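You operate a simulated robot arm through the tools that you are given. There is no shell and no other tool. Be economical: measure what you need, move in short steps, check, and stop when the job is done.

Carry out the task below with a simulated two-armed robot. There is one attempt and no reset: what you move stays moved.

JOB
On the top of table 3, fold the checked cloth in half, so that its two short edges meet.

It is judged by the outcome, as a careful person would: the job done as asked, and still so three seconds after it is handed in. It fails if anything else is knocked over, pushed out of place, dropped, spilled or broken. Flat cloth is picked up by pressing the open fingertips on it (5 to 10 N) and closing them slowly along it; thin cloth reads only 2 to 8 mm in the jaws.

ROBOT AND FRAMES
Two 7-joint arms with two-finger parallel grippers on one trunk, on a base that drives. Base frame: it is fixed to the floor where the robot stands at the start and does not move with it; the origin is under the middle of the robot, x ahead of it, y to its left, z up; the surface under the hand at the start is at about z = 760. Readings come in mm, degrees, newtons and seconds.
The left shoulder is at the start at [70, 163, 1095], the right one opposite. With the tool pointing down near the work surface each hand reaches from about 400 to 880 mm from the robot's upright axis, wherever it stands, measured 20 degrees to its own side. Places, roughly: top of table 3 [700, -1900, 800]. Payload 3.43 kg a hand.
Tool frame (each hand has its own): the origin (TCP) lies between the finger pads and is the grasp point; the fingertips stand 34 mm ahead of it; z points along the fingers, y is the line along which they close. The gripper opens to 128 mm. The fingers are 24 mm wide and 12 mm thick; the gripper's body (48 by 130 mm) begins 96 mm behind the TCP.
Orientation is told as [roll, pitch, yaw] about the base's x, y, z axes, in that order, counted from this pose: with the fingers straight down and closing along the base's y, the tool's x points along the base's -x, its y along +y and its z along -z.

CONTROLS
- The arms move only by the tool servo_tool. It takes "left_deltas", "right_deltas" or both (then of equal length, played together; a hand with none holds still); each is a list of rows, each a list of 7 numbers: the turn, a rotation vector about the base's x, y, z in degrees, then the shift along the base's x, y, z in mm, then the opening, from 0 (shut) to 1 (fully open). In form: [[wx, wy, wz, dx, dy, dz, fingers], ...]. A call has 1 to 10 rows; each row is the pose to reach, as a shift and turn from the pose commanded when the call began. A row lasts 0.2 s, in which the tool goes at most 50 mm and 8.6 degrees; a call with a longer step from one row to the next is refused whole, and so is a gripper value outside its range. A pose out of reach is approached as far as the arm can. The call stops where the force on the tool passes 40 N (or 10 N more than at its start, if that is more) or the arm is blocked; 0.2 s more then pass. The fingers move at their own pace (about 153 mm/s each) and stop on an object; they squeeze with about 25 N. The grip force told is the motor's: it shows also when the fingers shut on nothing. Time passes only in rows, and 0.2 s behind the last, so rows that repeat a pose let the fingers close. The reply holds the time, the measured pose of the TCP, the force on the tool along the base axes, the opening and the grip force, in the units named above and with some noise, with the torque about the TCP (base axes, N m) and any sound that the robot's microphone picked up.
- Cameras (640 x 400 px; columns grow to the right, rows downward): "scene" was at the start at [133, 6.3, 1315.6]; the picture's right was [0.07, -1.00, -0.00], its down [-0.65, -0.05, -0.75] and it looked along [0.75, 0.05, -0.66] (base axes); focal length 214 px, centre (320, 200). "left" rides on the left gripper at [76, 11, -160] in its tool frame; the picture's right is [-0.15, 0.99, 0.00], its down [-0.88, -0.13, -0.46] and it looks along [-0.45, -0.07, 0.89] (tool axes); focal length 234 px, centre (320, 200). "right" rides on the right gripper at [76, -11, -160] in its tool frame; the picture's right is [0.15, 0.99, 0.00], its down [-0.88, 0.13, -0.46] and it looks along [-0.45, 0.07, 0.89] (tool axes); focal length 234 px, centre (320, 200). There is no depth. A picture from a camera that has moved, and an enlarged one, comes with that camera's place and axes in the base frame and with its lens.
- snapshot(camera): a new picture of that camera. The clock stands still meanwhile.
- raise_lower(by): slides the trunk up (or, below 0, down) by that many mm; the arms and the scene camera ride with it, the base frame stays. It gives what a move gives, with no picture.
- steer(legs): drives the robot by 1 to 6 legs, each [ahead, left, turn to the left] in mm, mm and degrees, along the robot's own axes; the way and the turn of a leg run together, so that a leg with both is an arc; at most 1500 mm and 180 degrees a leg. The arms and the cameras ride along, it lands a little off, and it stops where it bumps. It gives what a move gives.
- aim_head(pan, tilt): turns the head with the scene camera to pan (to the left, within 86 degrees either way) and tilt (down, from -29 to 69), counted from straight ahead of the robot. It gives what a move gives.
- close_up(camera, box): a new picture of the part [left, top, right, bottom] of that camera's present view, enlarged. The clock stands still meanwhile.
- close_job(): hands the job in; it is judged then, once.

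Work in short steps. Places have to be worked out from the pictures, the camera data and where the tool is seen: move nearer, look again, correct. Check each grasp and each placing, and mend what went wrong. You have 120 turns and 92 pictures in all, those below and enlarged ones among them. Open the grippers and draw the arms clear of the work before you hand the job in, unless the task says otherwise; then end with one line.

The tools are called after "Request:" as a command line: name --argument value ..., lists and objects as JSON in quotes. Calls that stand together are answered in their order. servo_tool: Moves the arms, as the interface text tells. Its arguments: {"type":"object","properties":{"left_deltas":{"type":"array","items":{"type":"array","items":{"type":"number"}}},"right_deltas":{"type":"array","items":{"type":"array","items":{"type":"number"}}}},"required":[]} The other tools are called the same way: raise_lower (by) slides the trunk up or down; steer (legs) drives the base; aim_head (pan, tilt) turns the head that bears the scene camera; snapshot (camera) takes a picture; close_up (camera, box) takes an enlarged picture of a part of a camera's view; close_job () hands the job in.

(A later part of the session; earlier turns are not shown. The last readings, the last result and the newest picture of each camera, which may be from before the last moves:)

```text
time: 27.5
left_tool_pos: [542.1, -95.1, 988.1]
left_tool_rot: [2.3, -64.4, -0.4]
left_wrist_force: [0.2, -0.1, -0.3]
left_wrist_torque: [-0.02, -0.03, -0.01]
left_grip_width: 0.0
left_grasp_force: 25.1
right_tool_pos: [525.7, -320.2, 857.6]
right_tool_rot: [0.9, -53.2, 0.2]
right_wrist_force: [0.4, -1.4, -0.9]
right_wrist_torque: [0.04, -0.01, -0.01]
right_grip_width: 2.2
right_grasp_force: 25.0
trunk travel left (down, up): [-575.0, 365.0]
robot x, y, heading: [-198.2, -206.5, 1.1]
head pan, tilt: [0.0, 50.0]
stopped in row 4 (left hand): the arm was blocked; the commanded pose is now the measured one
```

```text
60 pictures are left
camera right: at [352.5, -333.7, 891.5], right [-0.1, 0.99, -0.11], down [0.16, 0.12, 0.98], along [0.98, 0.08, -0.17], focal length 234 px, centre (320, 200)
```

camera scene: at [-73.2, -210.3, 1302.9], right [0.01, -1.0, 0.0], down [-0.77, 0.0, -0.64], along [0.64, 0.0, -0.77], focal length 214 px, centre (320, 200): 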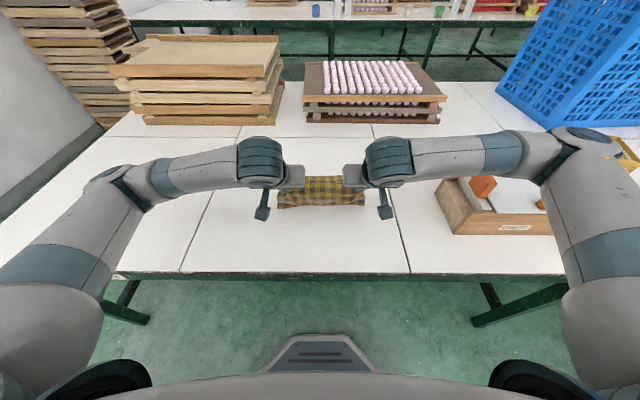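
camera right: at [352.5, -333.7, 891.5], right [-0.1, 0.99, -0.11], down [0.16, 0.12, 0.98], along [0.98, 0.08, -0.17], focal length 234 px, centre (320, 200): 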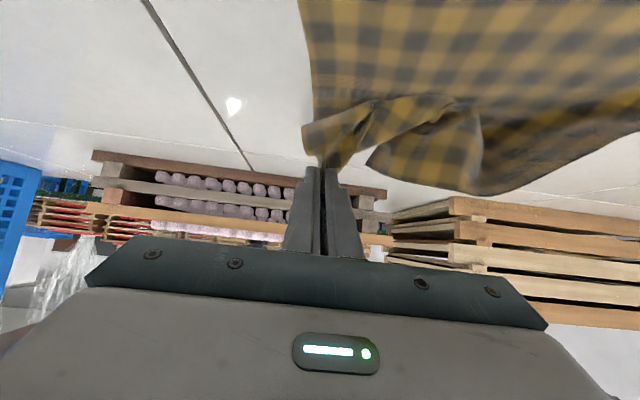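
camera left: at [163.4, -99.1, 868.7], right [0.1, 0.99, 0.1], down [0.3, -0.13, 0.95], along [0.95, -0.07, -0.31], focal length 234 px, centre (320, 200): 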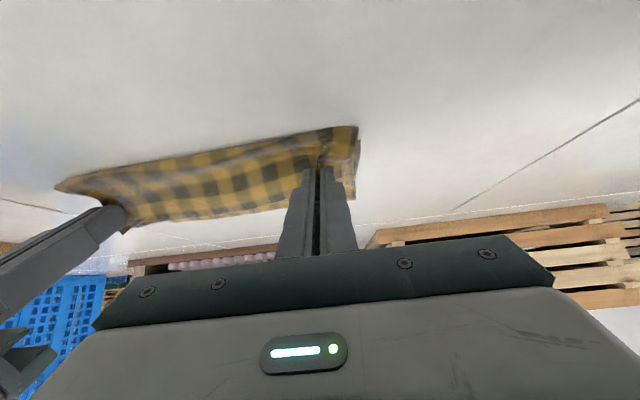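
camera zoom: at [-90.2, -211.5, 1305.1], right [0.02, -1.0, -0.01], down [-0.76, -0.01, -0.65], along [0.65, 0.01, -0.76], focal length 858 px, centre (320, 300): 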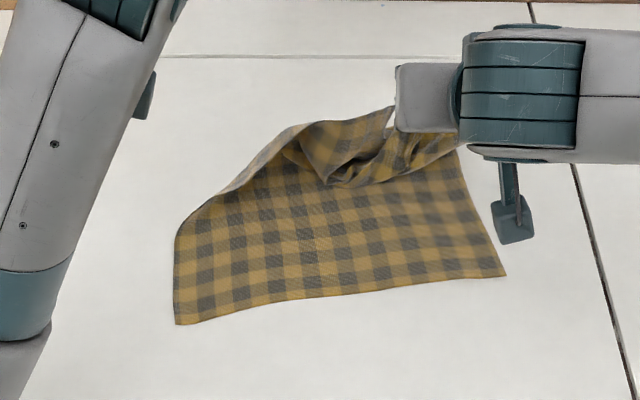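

The left arm was blocked on its way (elbow jump), swung up to z 988 and lost the cloth. I look at the whole scene before moving.

Request:
snapshot --camera "scene"

Request:
snapshot --camera "left"

```text
59 pictures are left
camera scene: at [-90.2, -211.5, 1305.1], right [0.02, -1.0, -0.01], down [-0.76, -0.01, -0.65], along [0.65, 0.01, -0.76], focal length 214 px, centre (320, 200)
```

scene: 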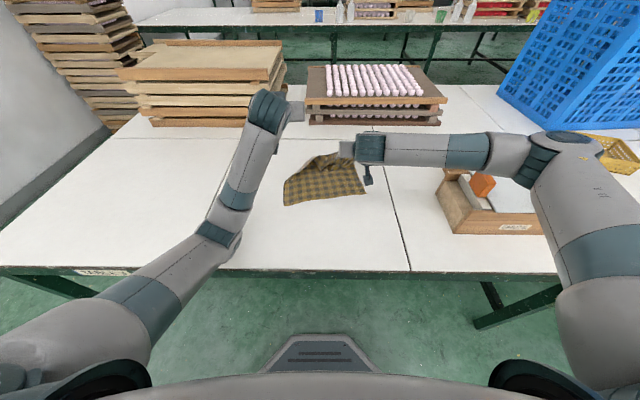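

```text
58 pictures are left
camera left: at [364.6, -87.9, 988.1], right [0.03, 0.99, 0.15], down [-0.03, -0.15, 0.99], along [1.0, -0.04, 0.02], focal length 234 px, centre (320, 200)
```

left: 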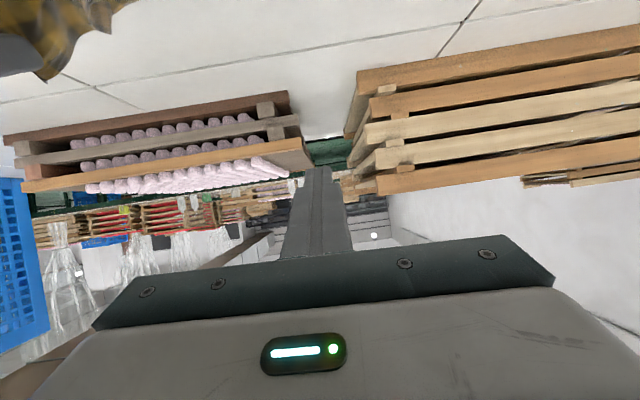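

The left elbow had dropped onto the table edge; nothing else seems disturbed. Lift the left hand up and untilt it to raise the elbow, right holding its corner.

Request:
servo_tool --left_deltas '[[0, 2, 0, 0, 5, 20, 0.2], [0, 8, 0, 0, 10, 45, 0.2], [0, 15, 0, 0, 15, 70, 0.2], [0, 22, 0, 0, 20, 90, 0.2], [0, 30, 0, 0, 25, 100, 0.2], [0, 38, 0, 0, 30, 100, 0.2], [0, 46, 0, 0, 30, 100, 0.2], [0, 54, 0, 0, 30, 100, 0.2], [0, 62, 0, 0, 30, 100, 0.2]]'

Request:
snapshot --camera "scene"

```text
time: 29.5
left_tool_pos: [554.2, -66.8, 1068.4]
left_tool_rot: [1.2, -0.7, 0.1]
left_wrist_force: [-0.1, -0.1, 0.1]
left_wrist_torque: [0.01, 0.01, 0.01]
left_grip_width: 25.6
left_grasp_force: 0.0
right_tool_pos: [537.6, -319.7, 845.9]
right_tool_rot: [0.5, -52.3, 0.2]
right_wrist_force: [0.1, -0.1, -0.4]
right_wrist_torque: [0.01, 0.01, 0.01]
right_grip_width: 2.2
right_grasp_force: 25.2
trunk travel left (down, up): [-575.0, 365.0]
robot x, y, heading: [-200.1, -207.9, 0.8]
head pan, tilt: [0.0, 50.0]
```

```text
57 pictures are left
camera scene: at [-70.6, -207.1, 1302.8], right [0.01, -1.0, 0.0], down [-0.77, -0.01, -0.64], along [0.64, 0.01, -0.77], focal length 214 px, centre (320, 200)
```

scene: 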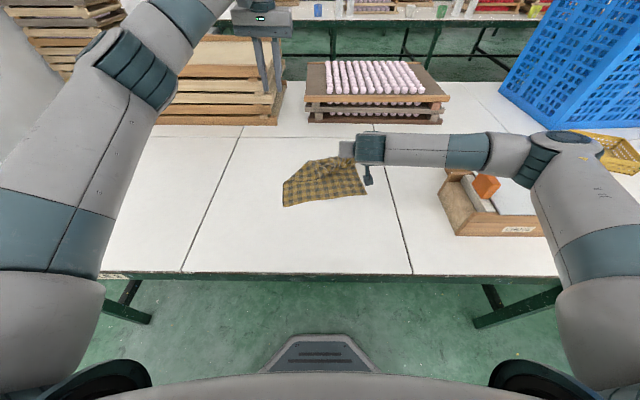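

Left arm is back elbow-up. I untilt the right hand, then drive 130 mm forward to lay the cloth out flat again with the right corner.

Request:
servo_tool --right_deltas '[[0, 8, 0, 10, 0, 15, 0], [0, 16, 0, 20, 0, 30, 0], [0, 24, 0, 30, 0, 40, 0], [0, 32, 0, 40, 0, 40, 0], [0, 40, 0, 50, -4, 40, 0], [0, 46, 0, 50, -8, 40, 0], [0, 52, 0, 50, -12, 40, 0]]'

Request:
steer --legs '[[130, 0, 0]]'

Request:
snapshot --camera "scene"

```text
time: 31.1
left_tool_pos: [555.5, -67.2, 1067.6]
left_tool_rot: [1.1, -0.8, 0.1]
left_wrist_force: [1.2, 0.5, 0.0]
left_wrist_torque: [-0.02, 0.03, 0.05]
left_grip_width: 25.7
left_grasp_force: 0.0
right_tool_pos: [587.1, -330.8, 886.8]
right_tool_rot: [0.6, -0.2, 0.2]
right_wrist_force: [0.4, 0.5, -0.4]
right_wrist_torque: [0.0, 0.02, 0.04]
right_grip_width: 2.0
right_grasp_force: 24.7
trunk travel left (down, up): [-575.0, 365.0]
robot x, y, heading: [-195.3, -212.8, 0.6]
head pan, tilt: [0.0, 50.0]
```

```text
time: 32.4
left_tool_pos: [682.6, -66.5, 1068.0]
left_tool_rot: [1.3, -0.9, -0.1]
left_wrist_force: [0.1, 0.5, -0.1]
left_wrist_torque: [-0.01, 0.01, 0.04]
left_grip_width: 25.6
left_grasp_force: 0.0
right_tool_pos: [714.0, -331.0, 887.0]
right_tool_rot: [0.5, -0.3, 0.2]
right_wrist_force: [0.0, 0.2, 0.2]
right_wrist_torque: [0.0, 0.03, 0.04]
right_grip_width: 2.3
right_grasp_force: 25.1
trunk travel left (down, up): [-575.0, 365.0]
robot x, y, heading: [-72.2, -207.7, 0.7]
head pan, tilt: [0.0, 50.0]
```

```text
56 pictures are left
camera scene: at [56.8, -204.7, 1302.9], right [0.01, -1.0, 0.0], down [-0.77, -0.01, -0.64], along [0.64, 0.01, -0.77], focal length 214 px, centre (320, 200)
```

scene: 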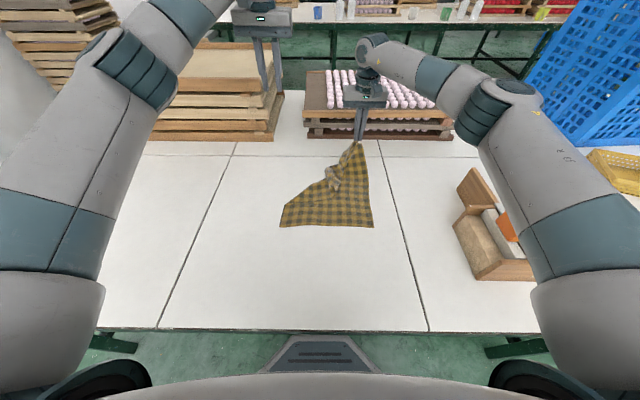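

The cloth hangs from its right far corner and the left far corner has dropped inward; its near edge is now at x≈405. I lower the right hand, drive 50 mm forward to lay that corner out, then release it.

Request:
servo_tool --right_deltas '[[0, 0, 0, 0, -4, -30, 0], [0, 0, 0, 0, -8, -60, 0], [0, 0, 0, 0, -8, -60, 0]]'

Request:
steer --legs '[[50, 0, 0]]'

Request:
snapshot --camera "scene"

Request:
snapshot --camera "right"

```text
time: 33.2
left_tool_pos: [681.8, -66.7, 1068.9]
left_tool_rot: [1.2, -0.9, 0.0]
left_wrist_force: [0.4, 0.1, 0.9]
left_wrist_torque: [-0.01, 0.02, -0.03]
left_grip_width: 25.6
left_grasp_force: 0.0
right_tool_pos: [712.6, -339.0, 826.1]
right_tool_rot: [0.6, -0.4, 0.2]
right_wrist_force: [-0.3, -0.2, -0.2]
right_wrist_torque: [-0.01, 0.01, 0.0]
right_grip_width: 2.2
right_grasp_force: 24.5
trunk travel left (down, up): [-575.0, 365.0]
robot x, y, heading: [-69.2, -211.9, 0.7]
head pan, tilt: [0.0, 50.0]
```

```text
time: 34.1
left_tool_pos: [731.4, -64.8, 1069.3]
left_tool_rot: [1.2, -0.9, 0.0]
left_wrist_force: [0.5, 0.6, -0.6]
left_wrist_torque: [0.0, 0.05, -0.04]
left_grip_width: 25.5
left_grasp_force: 0.1
right_tool_pos: [763.7, -337.9, 825.2]
right_tool_rot: [0.5, -0.4, 0.1]
right_wrist_force: [0.5, 0.3, 0.5]
right_wrist_torque: [-0.01, -0.01, -0.04]
right_grip_width: 2.0
right_grasp_force: 24.8
trunk travel left (down, up): [-575.0, 365.0]
robot x, y, heading: [-17.0, -204.4, 1.0]
head pan, tilt: [0.0, 50.0]
```

```text
55 pictures are left
camera scene: at [106.1, -203.9, 1302.9], right [0.01, -1.0, 0.0], down [-0.77, -0.01, -0.64], along [0.64, 0.01, -0.77], focal length 214 px, centre (320, 200)
```

scene: 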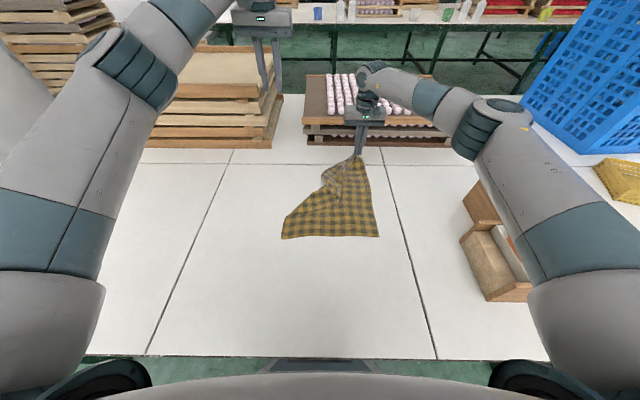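

```text
54 pictures are left
camera right: at [686.6, -351.3, 984.9], right [-0.15, 0.99, 0.01], down [0.88, 0.13, 0.46], along [0.46, 0.08, -0.89], focal length 234 px, centre (320, 200)
```

right: 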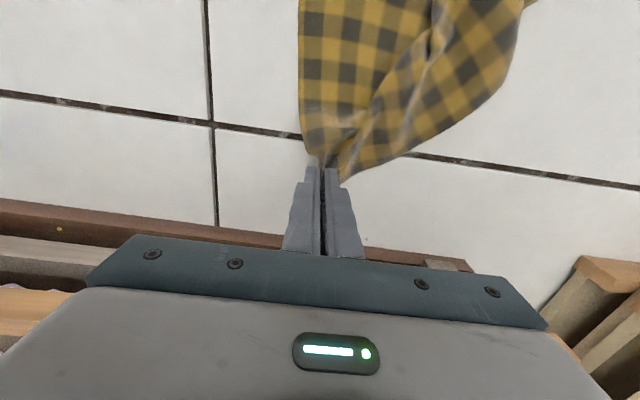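

Zoom in to find where the left far corner is lying.

Request:
close_up --camera "scene" --box '[260, 140, 404, 250]'

```text
3.64 times, centred on (332, 195) of scene
camera zoom: at [106.1, -203.9, 1302.9], right [0.01, -1.0, 0.0], down [-0.77, -0.01, -0.64], along [0.64, 0.01, -0.77], focal length 780 px, centre (276, 218)
```

zoom: 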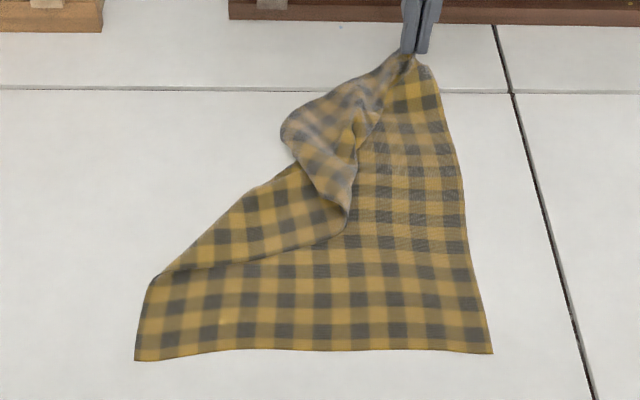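

Corner A lies turned over near (560,−258). I set corner B down, release it and withdraw the right hand upward.

Request:
servo_tool --right_deltas '[[0, 0, 0, 0, 0, -14, 0], [0, 0, 0, 0, 0, -27, 0], [0, 0, 0, 0, 0, -28, 0.05], [0, 0, 0, 0, 0, -28, 0.12], [0, 0, 0, 0, 0, -28, 0.2], [0, 0, 0, 0, 0, -28, 0.2], [0, 0, 0, 0, 0, 10, 0.2], [0, 0, 0, 0, -20, 50, 0.2], [0, 0, 0, -20, -45, 85, 0.2], [0, 0, 0, -50, -70, 110, 0.2]]'

Request:
close_up --camera "scene" --box '[260, 140, 404, 250]'

```text
time: 36.3
left_tool_pos: [730.5, -66.1, 1069.6]
left_tool_rot: [1.3, -0.9, 0.0]
left_wrist_force: [0.0, 0.4, 1.3]
left_wrist_torque: [-0.03, -0.03, 0.01]
left_grip_width: 25.5
left_grasp_force: 0.1
right_tool_pos: [709.1, -408.6, 938.9]
right_tool_rot: [0.6, -0.5, 0.2]
right_wrist_force: [0.0, 0.2, -0.6]
right_wrist_torque: [0.04, -0.05, -0.03]
right_grip_width: 25.4
right_grasp_force: 0.1
trunk travel left (down, up): [-575.0, 365.0]
robot x, y, heading: [-19.0, -204.6, 0.5]
head pan, tilt: [0.0, 50.0]
```

```text
3.64 times, centred on (332, 195) of scene
camera zoom: at [104.5, -205.2, 1303.0], right [0.01, -1.0, 0.0], down [-0.77, -0.01, -0.64], along [0.64, 0.01, -0.77], focal length 780 px, centre (276, 218)
```

zoom: 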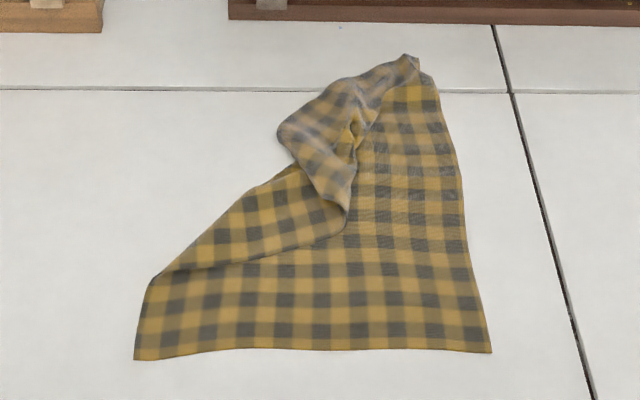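

Move the left hand above the turned-over corner and look with its camera.

Request:
servo_tool --left_deltas '[[-0.3, 0.2, 0, -22, -25, -28, 0.2], [-0.6, 0.4, 0, -44, -50, -56, 0.2], [-0.9, 0.6, 0, -66, -75, -84, 0.2], [-1.2, 0.8, 0, -88, -100, -112, 0.2], [-1.3, 0.9, 0, -110, -125, -140, 0.2], [-1.3, 0.9, 0, -132, -150, -168, 0.2], [-1.3, 0.9, 0, -155, -174, -190, 0.2], [-1.3, 0.9, 0, -155, -174, -190, 0.2]]'

Request:
snapshot --camera "left"

```text
time: 38.1
left_tool_pos: [574.2, -237.8, 877.8]
left_tool_rot: [-0.1, 0.0, 0.2]
left_wrist_force: [0.1, -1.0, 0.3]
left_wrist_torque: [-0.02, 0.03, 0.01]
left_grip_width: 25.4
left_grasp_force: 0.0
right_tool_pos: [711.0, -409.6, 937.8]
right_tool_rot: [0.5, -0.3, 0.2]
right_wrist_force: [0.2, -0.8, -0.5]
right_wrist_torque: [0.0, -0.03, 0.0]
right_grip_width: 25.4
right_grasp_force: 0.0
trunk travel left (down, up): [-575.0, 365.0]
robot x, y, heading: [-22.9, -207.1, 0.8]
head pan, tilt: [0.0, 50.0]
```

```text
51 pictures are left
camera left: at [498.8, -226.6, 1036.4], right [0.14, 0.99, 0.0], down [0.88, -0.13, 0.46], along [0.45, -0.07, -0.89], focal length 234 px, centre (320, 200)
```

left: 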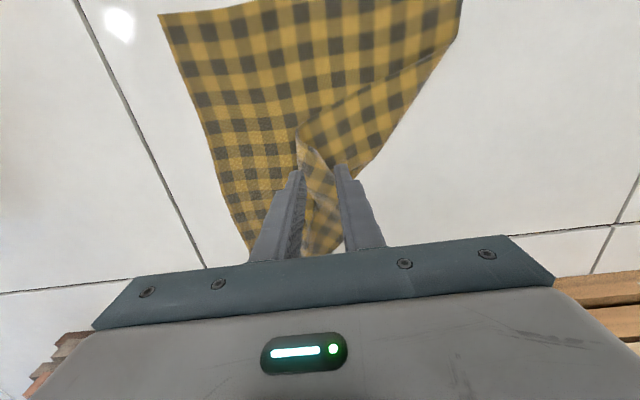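

Corner A is at about (552,−260); its flap extends left. I place the left fingers over the flap at (556,−222) and descend to just above.

Request:
servo_tool --left_deltas '[[0, 0, 0, -9, 8, -25, 0.2], [0, 0, 0, -18, 16, -50, 0.2], [0, 0, 0, -18, 16, -68, 0.2], [0, 0, 0, -18, 16, -68, 0.2]]'

Request:
close_up --camera "left" --box '[200, 80, 440, 230]'

```text
time: 39.1
left_tool_pos: [555.6, -223.5, 809.5]
left_tool_rot: [-0.1, 0.1, 0.0]
left_wrist_force: [0.1, 0.2, 0.2]
left_wrist_torque: [0.02, -0.01, 0.0]
left_grip_width: 25.5
left_grasp_force: 0.1
right_tool_pos: [712.9, -408.2, 937.1]
right_tool_rot: [0.5, -0.3, 0.2]
right_wrist_force: [-0.4, 0.6, 0.3]
right_wrist_torque: [-0.02, 0.0, 0.0]
right_grip_width: 25.4
right_grasp_force: 0.1
trunk travel left (down, up): [-575.0, 365.0]
robot x, y, heading: [-19.4, -207.5, 0.7]
head pan, tilt: [0.0, 50.0]
```

```text
2.67 times, centred on (320, 155) of left
camera zoom: at [480.8, -211.4, 968.4], right [0.15, 0.99, 0.0], down [0.88, -0.13, 0.46], along [0.45, -0.07, -0.89], focal length 624 px, centre (320, 320)
```

zoom: 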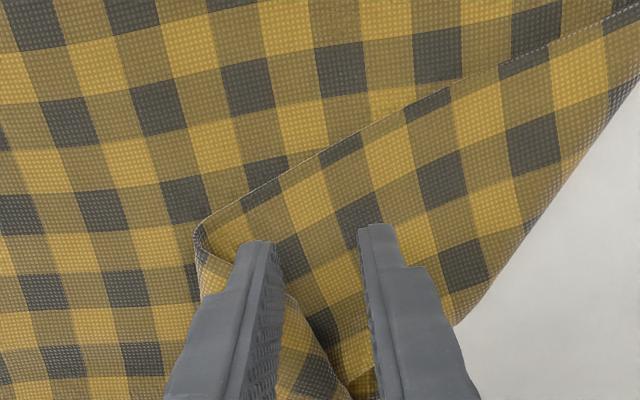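

Request:
servo_tool --left_deltas '[[0, 0, 0, -3, 2, -4, 0.2], [0, 0, 0, -3, 2, -8, 0.2], [0, 0, 0, -3, 2, -11, 0.2], [0, 0, 0, -3, 2, -11, 0.2]]'

```text
time: 40.1
left_tool_pos: [554.1, -220.4, 798.7]
left_tool_rot: [-0.1, 0.1, 0.1]
left_wrist_force: [-0.7, -0.2, 0.4]
left_wrist_torque: [-0.03, 0.01, 0.04]
left_grip_width: 25.4
left_grasp_force: 0.1
right_tool_pos: [711.4, -409.5, 937.9]
right_tool_rot: [0.6, -0.3, 0.2]
right_wrist_force: [0.2, -0.4, -0.1]
right_wrist_torque: [-0.03, 0.01, 0.0]
right_grip_width: 25.3
right_grasp_force: 0.0
trunk travel left (down, up): [-575.0, 365.0]
robot x, y, heading: [-23.2, -206.9, 0.6]
head pan, tilt: [0.0, 50.0]
```

Not yet pressing; lower in small steps and close slowly.

Request:
servo_tool --left_deltas '[[0, 0, 0, 0, 0, -2, 0.2], [0, 0, 0, 0, 0, -3.5, 0.2], [0, 0, 0, 0, 0, -3.5, 0.2], [0, 0, 0, 0, 0, -3.5, 0.16], [0, 0, 0, 0, 0, -3.5, 0.12], [0, 0, 0, 0, 0, -3.5, 0.09], [0, 0, 0, 0, 0, -3.5, 0.06], [0, 0, 0, 0, 0, -3.5, 0.03], [0, 0, 0, 0, 0, -3.5, 0], [0, 0, 0, 0, 0, -3.5, 0]]'

Request:
close_up --camera "left" --box '[200, 80, 440, 230]'

```text
time: 42.3
left_tool_pos: [553.7, -221.4, 796.6]
left_tool_rot: [-0.1, -0.1, -0.1]
left_wrist_force: [0.2, -1.1, 10.5]
left_wrist_torque: [-0.03, 0.02, -0.01]
left_grip_width: 3.4
left_grasp_force: 25.0
right_tool_pos: [711.3, -409.4, 937.2]
right_tool_rot: [0.6, -0.4, 0.2]
right_wrist_force: [-0.3, 0.2, 0.7]
right_wrist_torque: [-0.02, -0.02, -0.02]
right_grip_width: 25.6
right_grasp_force: 0.0
trunk travel left (down, up): [-575.0, 365.0]
robot x, y, heading: [-20.1, -204.3, 0.6]
head pan, tilt: [0.0, 50.0]
```

```text
2.67 times, centred on (320, 155) of left
camera zoom: at [477.9, -209.4, 954.8], right [0.15, 0.99, 0.0], down [0.88, -0.13, 0.46], along [0.45, -0.07, -0.89], focal length 624 px, centre (320, 320)
```

zoom: 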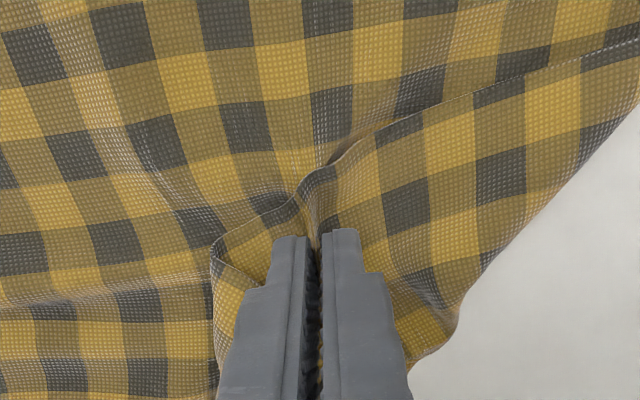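

Held at 3.4 mm. Lift 60 mm to see whether only the top flap comes.

Request:
servo_tool --left_deltas '[[0, 0, 0, 0, 5, 20, 0], [0, 0, 0, 0, 15, 45, 0], [0, 0, 0, 10, 30, 70, 0], [0, 0, 0, 10, 30, 70, 0]]'

Request:
snapshot --camera "left"

Request:
close_up --camera "scene" --box '[260, 140, 404, 250]'

```text
time: 43.3
left_tool_pos: [563.5, -192.2, 862.6]
left_tool_rot: [-0.1, 0.0, 0.1]
left_wrist_force: [0.0, -0.4, -0.4]
left_wrist_torque: [0.0, 0.02, 0.03]
left_grip_width: 3.2
left_grasp_force: 24.9
right_tool_pos: [711.2, -409.0, 936.8]
right_tool_rot: [0.6, -0.3, 0.2]
right_wrist_force: [-0.2, -0.5, 0.4]
right_wrist_torque: [0.05, 0.02, -0.02]
right_grip_width: 25.6
right_grasp_force: 0.1
trunk travel left (down, up): [-575.0, 365.0]
robot x, y, heading: [-18.0, -200.7, 0.7]
head pan, tilt: [0.0, 50.0]
```

```text
48 pictures are left
camera left: at [487.4, -180.0, 1023.5], right [0.15, 0.99, 0.0], down [0.88, -0.13, 0.45], along [0.45, -0.07, -0.89], focal length 234 px, centre (320, 200)
```

left: 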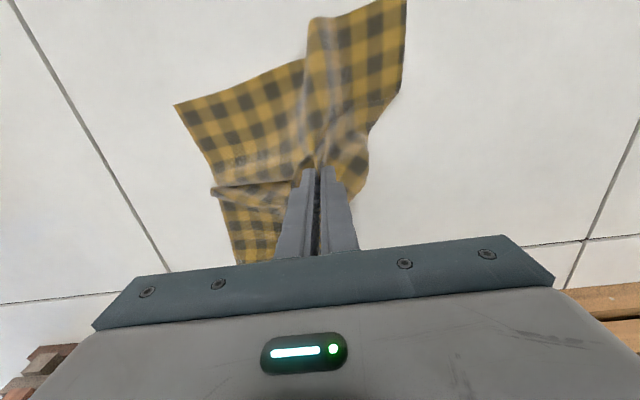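

```text
3.64 times, centred on (332, 195) of scene
camera zoom: at [105.9, -204.3, 1302.8], right [0.01, -1.0, 0.0], down [-0.77, -0.01, -0.64], along [0.64, 0.01, -0.77], focal length 780 px, centre (276, 218)
```

zoom: 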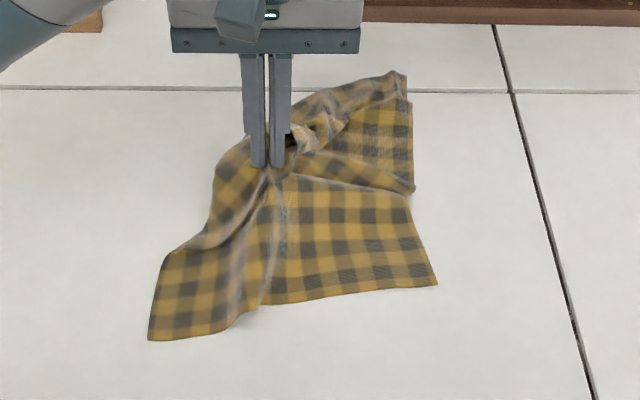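

It took the lower layer too. A better plan: put this down, grasp the flat near corners, lift the whole cloth so it hangs and unfolds, then lay the bottom half down away from me and bring the held edge back over – no turning-over at the grip. First put this pinch down and release.

Request:
servo_tool --left_deltas '[[0, 0, 0, -5, -15, -25, 0], [0, 0, 0, -10, -30, -55, 0], [0, 0, 0, -10, -30, -62, 0.05], [0, 0, 0, -10, -30, -62, 0.2], [0, 0, 0, -10, -30, -62, 0.2], [0, 0, 0, -10, -30, -20, 0.2], [0, 0, 0, -10, -10, 25, 0.2], [0, 0, 0, -30, 20, 60, 0.2], [0, 0, 0, -50, 60, 80, 0.2], [0, 0, 0, -70, 100, 85, 0.2]]'

Request:
close_up --camera "scene" --box '[260, 140, 404, 250]'

```text
refused: row 8 steps farther than a row can; nothing moved
```

```text
3.64 times, centred on (332, 195) of scene
camera zoom: at [105.9, -204.3, 1302.8], right [0.01, -1.0, 0.0], down [-0.77, -0.01, -0.64], along [0.64, 0.01, -0.77], focal length 780 px, centre (276, 218)
```

zoom: 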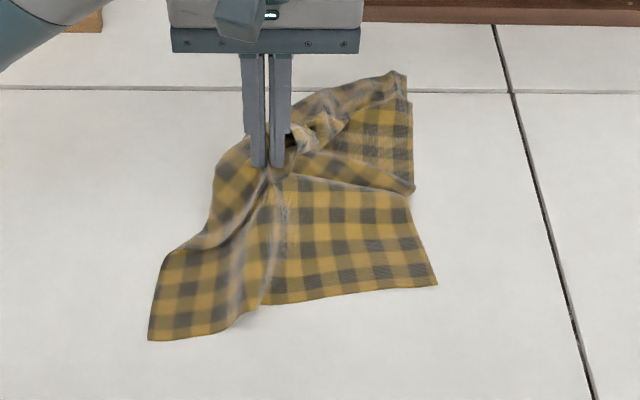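

A row step was too long; shorten it.

Request:
servo_tool --left_deltas '[[0, 0, 0, -5, -15, -25, 0], [0, 0, 0, -10, -30, -55, 0], [0, 0, 0, -10, -30, -62, 0.05], [0, 0, 0, -10, -30, -62, 0.2], [0, 0, 0, -10, -30, -62, 0.2], [0, 0, 0, -10, -30, -20, 0.2], [0, 0, 0, -10, -20, 20, 0.2], [0, 0, 0, -20, 0, 55, 0.2], [0, 0, 0, -30, 35, 80, 0.2], [0, 0, 0, -50, 75, 85, 0.2]]'

Request:
close_up --camera "scene" --box '[260, 140, 404, 250]'

```text
time: 45.5
left_tool_pos: [514.3, -115.8, 951.2]
left_tool_rot: [-0.1, 0.0, 0.0]
left_wrist_force: [0.0, 0.6, 0.6]
left_wrist_torque: [-0.05, -0.03, 0.01]
left_grip_width: 25.6
left_grasp_force: 0.0
right_tool_pos: [710.3, -407.9, 937.8]
right_tool_rot: [0.5, -0.2, 0.2]
right_wrist_force: [0.1, -0.3, -0.3]
right_wrist_torque: [-0.02, -0.01, -0.04]
right_grip_width: 25.4
right_grasp_force: 0.0
trunk travel left (down, up): [-575.0, 365.0]
robot x, y, heading: [-18.5, -209.5, 0.6]
head pan, tilt: [0.0, 50.0]
```

```text
3.64 times, centred on (332, 195) of scene
camera zoom: at [105.2, -202.3, 1302.9], right [0.01, -1.0, 0.0], down [-0.77, -0.01, -0.64], along [0.64, 0.01, -0.77], focal length 780 px, centre (276, 218)
```

zoom: 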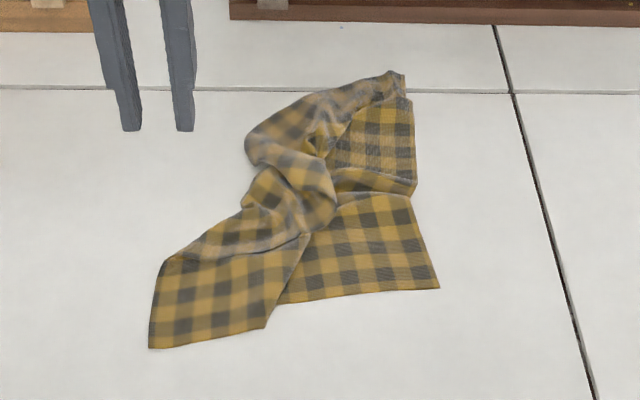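

The near corners are now at D≈(420,−96), C≈(481,−334), edge turned ~14°. I bring both hands above these corners, yawed 14° to match, and look.

Request:
servo_tool --left_deltas '[[0, 0, 3, -13, 0, 0, 0.22], [0, 0, 6, -26, -1, -15, 0.22], [0, 0, 9, -39, -2, -32, 0.22], [0, 0, 12, -52, -3, -50, 0.22], [0, 0, 14.4, -65, -4, -68, 0.22], [0, 0, 14.4, -74, -4, -86, 0.22], [0, 0, 14.4, -74, -4, -86, 0.22]]' --right_deltas '[[0, 0, 3, -40, 10, 10, 0.22], [0, 0, 6, -80, 25, 10, 0.22], [0, 0, 9, -120, 45, 0, 0.22], [0, 0, 12, -160, 65, -20, 0.22], [0, 0, 14.4, -195, 85, -45, 0.22], [0, 0, 14.4, -222, 105, -73, 0.22], [0, 0, 14.4, -222, 105, -73, 0.22]]'

Request:
snapshot --camera "left"

Request:
snapshot --camera "right"

```text
time: 47.1
left_tool_pos: [440.2, -121.1, 863.5]
left_tool_rot: [-0.1, 0.0, 14.5]
left_wrist_force: [0.5, 0.7, 0.2]
left_wrist_torque: [0.02, -0.02, 0.0]
left_grip_width: 28.0
left_grasp_force: 0.2
right_tool_pos: [490.7, -303.2, 862.7]
right_tool_rot: [0.7, -0.4, 14.6]
right_wrist_force: [0.6, 0.1, 0.7]
right_wrist_torque: [0.02, 0.02, 0.0]
right_grip_width: 27.8
right_grasp_force: 0.1
trunk travel left (down, up): [-575.0, 365.0]
robot x, y, heading: [-21.8, -206.5, 0.7]
head pan, tilt: [0.0, 50.0]
```

```text
44 pictures are left
camera left: at [364.2, -129.0, 1024.1], right [-0.11, 0.99, 0.0], down [0.89, 0.09, 0.46], along [0.45, 0.05, -0.89], focal length 234 px, centre (320, 200)
```

left: 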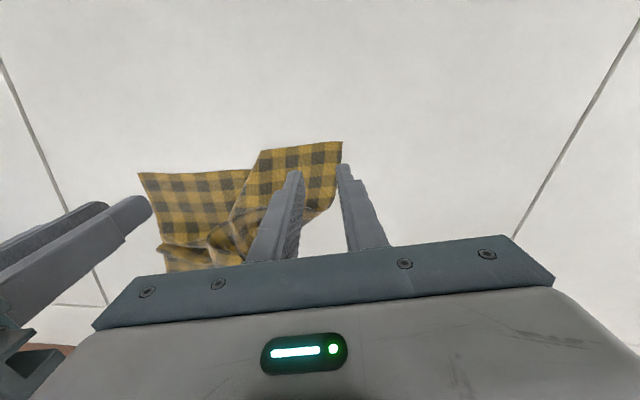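

```text
43 pictures are left
camera right: at [420.0, -335.4, 1021.3], right [-0.39, 0.92, 0.01], down [0.82, 0.34, 0.46], along [0.42, 0.19, -0.89], focal length 234 px, centre (320, 200)
```

right: 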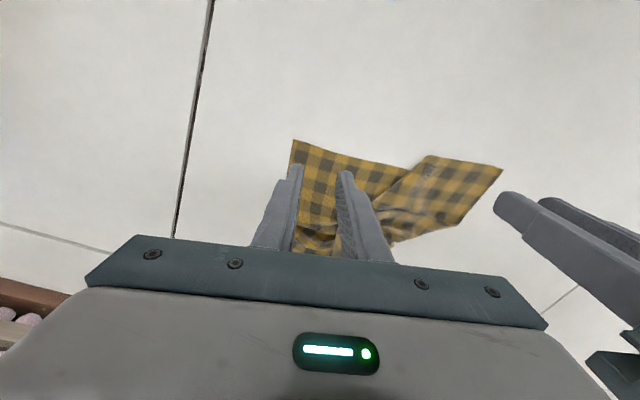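

Refined: D≈(422,−97), C≈(486,−336). Small corrections and descend to ~6 mm above the cloth.

Request:
servo_tool --left_deltas '[[0, 0, 0, 1, -3, -25, 0.22], [0, 0, 0, 2, -6, -50, 0.22], [0, 0, 0, 2, -6, -61, 0.22], [0, 0, 0, 2, -6, -61, 0.22]]' --right_deltas '[[-0.6, 0.3, -2, 3, -1, -25, 0.22], [-0.6, 0.3, -4, 6, -2, -50, 0.22], [-0.6, 0.3, -4, 6, -2, -60, 0.22], [-0.6, 0.3, -4, 6, -2, -60, 0.22]]'

Request:
close_up --camera "left" --box '[200, 90, 440, 240]'

Request:
close_up --camera "right" --box '[200, 90, 440, 240]'

```text
time: 48.1
left_tool_pos: [442.3, -127.8, 804.8]
left_tool_rot: [-0.2, 0.1, 14.4]
left_wrist_force: [0.7, -0.1, -0.4]
left_wrist_torque: [-0.04, -0.01, 0.0]
left_grip_width: 28.1
left_grasp_force: 0.0
right_tool_pos: [497.8, -305.2, 803.2]
right_tool_rot: [0.0, 0.0, 10.6]
right_wrist_force: [1.3, 0.5, 0.1]
right_wrist_torque: [0.0, -0.01, 0.05]
right_grip_width: 28.1
right_grasp_force: 0.0
trunk travel left (down, up): [-575.0, 365.0]
robot x, y, heading: [-23.0, -206.8, 0.5]
head pan, tilt: [0.0, 50.0]
```

```text
2.67 times, centred on (320, 165) of left
camera zoom: at [366.1, -134.0, 963.2], right [-0.1, 0.99, 0.0], down [0.89, 0.09, 0.46], along [0.45, 0.05, -0.89], focal length 624 px, centre (320, 293)
```

zoom: 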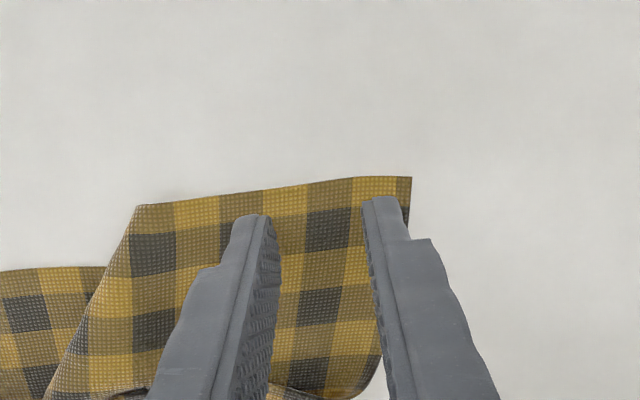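

```text
2.67 times, centred on (320, 165) of right
camera zoom: at [426.1, -331.0, 962.6], right [-0.33, 0.95, 0.0], down [0.84, 0.29, 0.45], along [0.43, 0.15, -0.89], focal length 624 px, centre (320, 293)
```

zoom: 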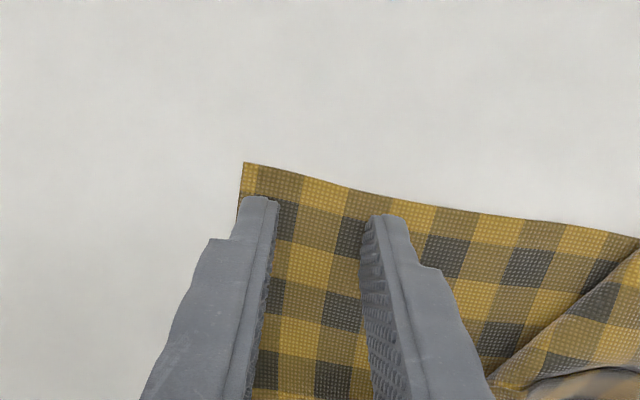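

Both fingertips are placed well inside the corners. Lower to contact.

Request:
servo_tool --left_deltas '[[0, 0, 0, 0, 0, -4, 0.22], [0, 0, 0, 0, 0, -8, 0.22], [0, 0, 0, 0, 0, -10, 0.22], [0, 0, 0, 0, 0, -10, 0.22]]' --right_deltas '[[0, 0, 0, 0, 0, -4, 0.22], [0, 0, 0, 0, 0, -7, 0.22], [0, 0, 0, 0, 0, -9, 0.22], [0, 0, 0, 0, 0, -9, 0.22]]'

```text
time: 49.1
left_tool_pos: [442.6, -125.4, 795.5]
left_tool_rot: [-0.2, 0.0, 14.5]
left_wrist_force: [0.5, 2.4, 13.1]
left_wrist_torque: [0.18, 0.08, 0.0]
left_grip_width: 28.1
left_grasp_force: 0.6
right_tool_pos: [497.4, -304.3, 794.8]
right_tool_rot: [0.1, 0.0, 10.6]
right_wrist_force: [1.7, -0.6, 5.8]
right_wrist_torque: [-0.06, -0.04, 0.03]
right_grip_width: 28.2
right_grasp_force: 0.1
trunk travel left (down, up): [-575.0, 365.0]
robot x, y, heading: [-18.9, -207.4, 0.8]
head pan, tilt: [0.0, 50.0]
```

Left 13 N, right 6 N: adjust slightly (right 0.8 mm lower) and close both slowly.

Request:
servo_tool --left_deltas '[[0, 0, 0, 0, 0, 0, 0.22], [0, 0, 0, 0, 0, 0, 0.19], [0, 0, 0, 0, 0, 0, 0.16], [0, 0, 0, 0, 0, 0, 0.13], [0, 0, 0, 0, 0, 0, 0.1], [0, 0, 0, 0, 0, 0, 0.07], [0, 0, 0, 0, 0, 0, 0.04], [0, 0, 0, 0, 0, 0, 0], [0, 0, 0, 0, 0, 0, 0]]' --right_deltas '[[0, 0, 0, 0, 0, -1, 0.22], [0, 0, 0, 0, 0, -1, 0.19], [0, 0, 0, 0, 0, -1, 0.16], [0, 0, 0, 0, 0, -1, 0.13], [0, 0, 0, 0, 0, -1, 0.1], [0, 0, 0, 0, 0, -1, 0.07], [0, 0, 0, 0, 0, -1, 0.04], [0, 0, 0, 0, 0, -1, 0], [0, 0, 0, 0, 0, -1, 0]]'

Request:
close_up --camera "left" --box '[200, 90, 440, 240]'

Request:
close_up --camera "right" --box '[200, 90, 440, 240]'

```text
time: 51.1
left_tool_pos: [441.0, -125.7, 796.2]
left_tool_rot: [-0.2, -0.1, 14.3]
left_wrist_force: [1.0, 1.1, 11.9]
left_wrist_torque: [-0.01, 0.07, 0.0]
left_grip_width: 1.7
left_grasp_force: 25.4
right_tool_pos: [496.6, -305.4, 796.6]
right_tool_rot: [0.1, -0.1, 10.6]
right_wrist_force: [2.4, -2.9, 26.8]
right_wrist_torque: [-0.16, 0.0, 0.01]
right_grip_width: 2.3
right_grasp_force: 25.2
trunk travel left (down, up): [-575.0, 365.0]
robot x, y, heading: [-19.3, -207.1, 0.7]
head pan, tilt: [0.0, 50.0]
```

```text
2.67 times, centred on (320, 165) of left
camera zoom: at [364.4, -133.3, 954.1], right [-0.1, 0.99, 0.0], down [0.88, 0.09, 0.46], along [0.45, 0.05, -0.89], focal length 624 px, centre (320, 293)
```

zoom: 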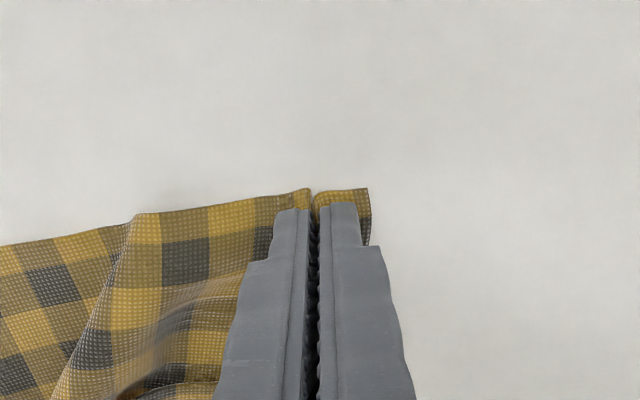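

```text
2.67 times, centred on (320, 165) of right
camera zoom: at [423.8, -330.7, 954.5], right [-0.33, 0.95, 0.0], down [0.84, 0.29, 0.46], along [0.43, 0.15, -0.89], focal length 624 px, centre (320, 293)
```

zoom: 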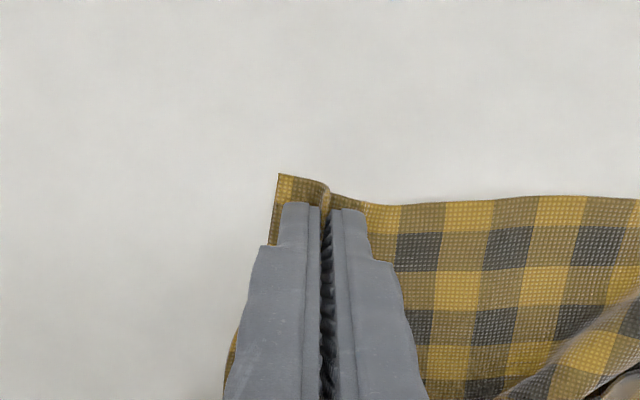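

Both corners are gripped with tiny free flaps. Lift 400 mm straight up while squaring up and spreading the hands to 212 mm, so the cloth hangs and unfolds.

Request:
servo_tool --left_deltas '[[0, 0, 0, 0, 0, 20, 0], [0, 0, -1, 2, 0, 64, 0], [0, 0, -3, 5, 2, 108, 0], [0, 0, -6, 10, 5, 152, 0], [0, 0, -9, 15, 8, 196, 0], [0, 0, -12, 20, 12, 240, 0], [0, 0, -14.4, 25, 15, 286, 0], [0, 0, -14.4, 29, 17, 332, 0], [0, 0, -14.4, 29, 17, 378, 0], [0, 0, -14.4, 29, 17, 404, 0]]' --right_deltas '[[0, 0, 0, 0, 0, 20, 0], [0, 0, -1, -2, 0, 64, 0], [0, 0, -3, -5, -2, 108, 0], [0, 0, -5, -10, -5, 152, 0], [0, 0, -7, -15, -8, 196, 0], [0, 0, -9, -20, -12, 240, 0], [0, 0, -10.6, -23, -14, 286, 0], [0, 0, -10.6, -26, -16, 332, 0], [0, 0, -10.6, -26, -16, 378, 0], [0, 0, -10.6, -26, -16, 404, 0]]'

Request:
snapshot --camera "scene"

```text
time: 53.3
left_tool_pos: [472.6, -109.6, 1197.7]
left_tool_rot: [-0.1, 0.0, 0.0]
left_wrist_force: [-0.8, -0.4, -0.3]
left_wrist_torque: [-0.04, 0.0, 0.0]
left_grip_width: 1.8
left_grasp_force: 25.2
right_tool_pos: [468.3, -320.3, 1197.0]
right_tool_rot: [0.0, 0.1, 0.0]
right_wrist_force: [0.4, 0.7, -0.5]
right_wrist_torque: [0.0, -0.03, 0.03]
right_grip_width: 2.1
right_grasp_force: 25.9
trunk travel left (down, up): [-575.0, 365.0]
robot x, y, heading: [-17.6, -207.4, 0.8]
head pan, tilt: [0.0, 50.0]
```

```text
38 pictures are left
camera scene: at [104.9, -204.0, 1302.8], right [0.01, -1.0, 0.0], down [-0.77, -0.01, -0.64], along [0.64, 0.01, -0.77], focal length 214 px, centre (320, 200)
```

scene: 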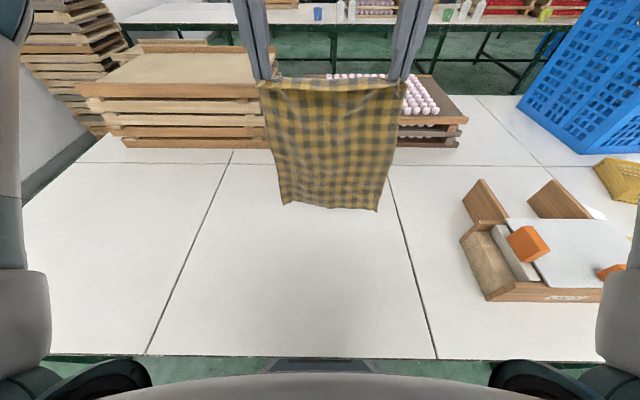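

The cloth hangs fully unfolded, bottom edge ~40 mm above the table. I lower it while moving away (+x) so the bottom half lays out from x≈470 outward.

Request:
servo_tool --left_deltas '[[0, 0, 0, -2, 0, -18, 0], [0, 0, 0, -2, 0, -36, 0], [0, 0, 0, 4, 0, -50, 0], [0, 0, 0, 12, 0, -64, 0], [0, 0, 0, 24, 0, -80, 0], [0, 0, 0, 40, 0, -97, 0], [0, 0, 0, 57, 0, -114, 0], [0, 0, 0, 74, 0, -131, 0], [0, 0, 0, 74, 0, -131, 0]]' --right_deltas '[[0, 0, 0, 2, 0, -18, 0], [0, 0, 0, 2, 0, -36, 0], [0, 0, 0, 8, 0, -50, 0], [0, 0, 0, 16, 0, -64, 0], [0, 0, 0, 28, 0, -80, 0], [0, 0, 0, 44, 0, -97, 0], [0, 0, 0, 61, 0, -114, 0], [0, 0, 0, 78, 0, -131, 0], [0, 0, 0, 78, 0, -131, 0]]'

Request:
close_up --camera "scene" --box '[220, 90, 428, 220]'

```text
time: 55.3
left_tool_pos: [544.2, -109.4, 1067.6]
left_tool_rot: [-0.1, -0.1, 0.0]
left_wrist_force: [-0.3, 0.6, 0.3]
left_wrist_torque: [-0.02, -0.03, 0.01]
left_grip_width: 1.8
left_grasp_force: 25.8
right_tool_pos: [549.4, -321.2, 1065.3]
right_tool_rot: [-0.1, 0.0, 0.0]
right_wrist_force: [-0.5, 0.2, 0.4]
right_wrist_torque: [0.01, -0.03, -0.02]
right_grip_width: 2.3
right_grasp_force: 24.6
trunk travel left (down, up): [-575.0, 365.0]
robot x, y, heading: [-16.6, -206.1, 0.8]
head pan, tilt: [0.0, 50.0]
```

```text
3.08 times, centred on (324, 155) of scene
camera zoom: at [104.8, -204.0, 1303.0], right [0.01, -1.0, 0.0], down [-0.77, -0.01, -0.64], along [0.64, 0.01, -0.77], focal length 660 px, centre (308, 338)
```

zoom: 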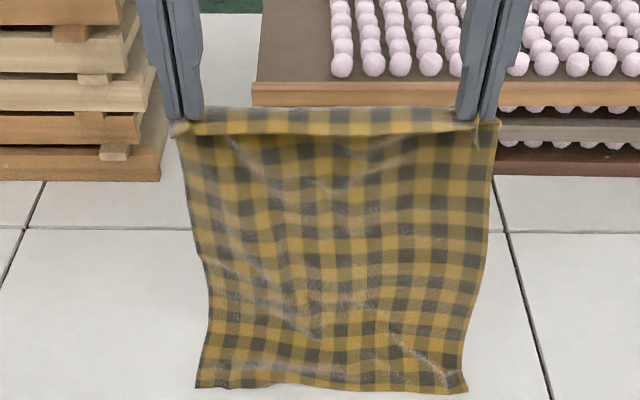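

The bottom edge rests at x≈490 (y −85 to −358). Continue laying out to about the fold line, tips to x≈665 at 190 mm height.

Request:
servo_tool --left_deltas '[[0, 0, 0, 17, 0, -13, 0], [0, 0, 0, 36, 0, -26, 0], [0, 0, 0, 56, 0, -40, 0], [0, 0, 0, 76, 0, -54, 0], [0, 0, 0, 96, 0, -68, 0], [0, 0, 0, 112, 0, -80, 0], [0, 0, 0, 122, 0, -90, 0], [0, 0, 0, 122, 0, -90, 0]]' --right_deltas '[[0, 0, 0, 16, 0, -13, 0], [0, 0, 0, 34, 0, -26, 0], [0, 0, 0, 53, 0, -40, 0], [0, 0, 0, 72, 0, -54, 0], [0, 0, 0, 91, 0, -67, 0], [0, 0, 0, 107, 0, -78, 0], [0, 0, 0, 117, 0, -88, 0], [0, 0, 0, 117, 0, -88, 0]]'

Request:
close_up --camera "scene" --box '[220, 90, 428, 220]'

```text
time: 57.1
left_tool_pos: [667.1, -110.0, 977.8]
left_tool_rot: [-0.1, 0.0, 0.0]
left_wrist_force: [-0.1, 0.1, 1.0]
left_wrist_torque: [0.0, 0.0, 0.01]
left_grip_width: 1.8
left_grasp_force: 25.5
right_tool_pos: [665.1, -322.1, 978.5]
right_tool_rot: [0.0, 0.0, 0.0]
right_wrist_force: [1.3, -0.6, 0.9]
right_wrist_torque: [0.05, 0.01, -0.01]
right_grip_width: 2.2
right_grasp_force: 24.8
trunk travel left (down, up): [-575.0, 365.0]
robot x, y, heading: [-19.1, -202.7, 0.8]
head pan, tilt: [0.0, 50.0]
```

```text
3.08 times, centred on (324, 155) of scene
camera zoom: at [105.5, -204.0, 1302.9], right [0.01, -1.0, 0.0], down [-0.77, -0.01, -0.64], along [0.64, 0.01, -0.77], focal length 660 px, centre (308, 338)
```

zoom: 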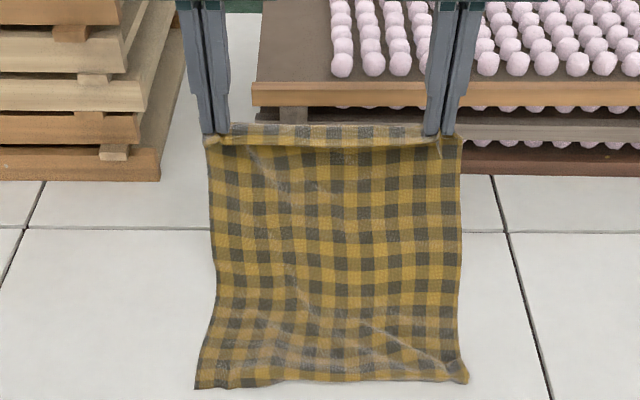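

Bottom half laid; its edge is at x≈491 (left) to 500 (right). Now I arc the held edge back over to x≈505/515, stopping 18 mm above.

Request:
servo_tool --left_deltas '[[0, 0, 0, -17, 0, -12, 0], [0, 0, 0, -47, 0, -19, 0], [0, 0, 0, -77, 0, -34, 0], [0, 0, 0, -102, -1, -56, 0], [0, 0, 0, -122, -1, -84, 0], [0, 0, 0, -139, -2, -114, 0], [0, 0, 0, -152, -2, -142, 0], [0, 0, 0, -161, -2, -166, 0], [0, 0, 0, -161, -2, -166, 0]]' --right_deltas '[[0, 0, 0, -10, -1, -12, 0], [0, 0, 0, -38, -2, -19, 0], [0, 0, 0, -67, -3, -34, 0], [0, 0, 0, -92, -4, -56, 0], [0, 0, 0, -112, -4, -84, 0], [0, 0, 0, -129, -5, -114, 0], [0, 0, 0, -142, -6, -142, 0], [0, 0, 0, -151, -6, -166, 0], [0, 0, 0, -151, -6, -166, 0]]'

Request:
close_up --camera "scene" --box '[220, 110, 428, 240]'

Request:
snapshot --camera "left"

Request:
snapshot --camera "right"

```text
time: 59.1
left_tool_pos: [506.2, -112.4, 811.8]
left_tool_rot: [-0.1, 0.1, 0.1]
left_wrist_force: [-0.5, -3.2, 0.6]
left_wrist_torque: [-0.13, 0.0, -0.01]
left_grip_width: 1.9
left_grasp_force: 25.4
right_tool_pos: [511.5, -329.4, 814.3]
right_tool_rot: [-0.1, 0.1, 0.0]
right_wrist_force: [-0.4, 4.0, -0.3]
right_wrist_torque: [0.14, 0.03, 0.03]
right_grip_width: 2.1
right_grasp_force: 25.0
trunk travel left (down, up): [-575.0, 365.0]
robot x, y, heading: [-21.0, -206.7, 0.7]
head pan, tilt: [0.0, 50.0]
```

```text
3.08 times, centred on (324, 175) of scene
camera zoom: at [105.6, -204.0, 1302.9], right [0.01, -1.0, 0.0], down [-0.77, -0.01, -0.64], along [0.64, 0.01, -0.77], focal length 660 px, centre (308, 277)
```

zoom: 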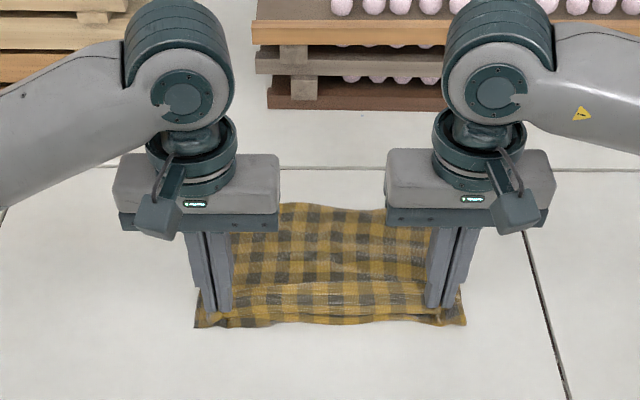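

```text
34 pictures are left
camera left: at [431.3, -99.3, 970.1], right [0.15, 0.99, 0.0], down [0.88, -0.13, 0.46], along [0.45, -0.07, -0.89], focal length 234 px, centre (320, 200)
```

left: 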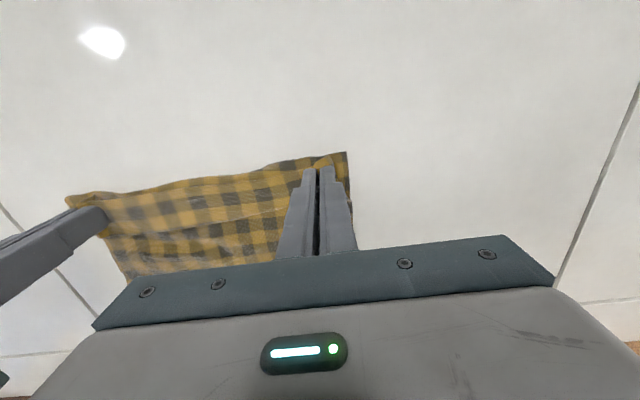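

```text
33 pictures are left
camera right: at [437.8, -340.4, 973.3], right [-0.15, 0.99, 0.0], down [0.88, 0.13, 0.45], along [0.45, 0.07, -0.89], focal length 234 px, centre (320, 200)
```

right: 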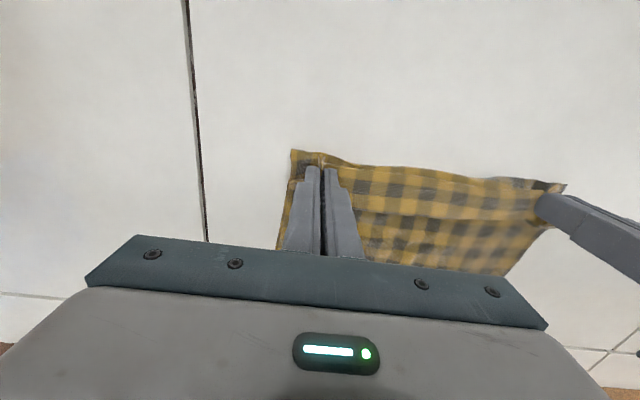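

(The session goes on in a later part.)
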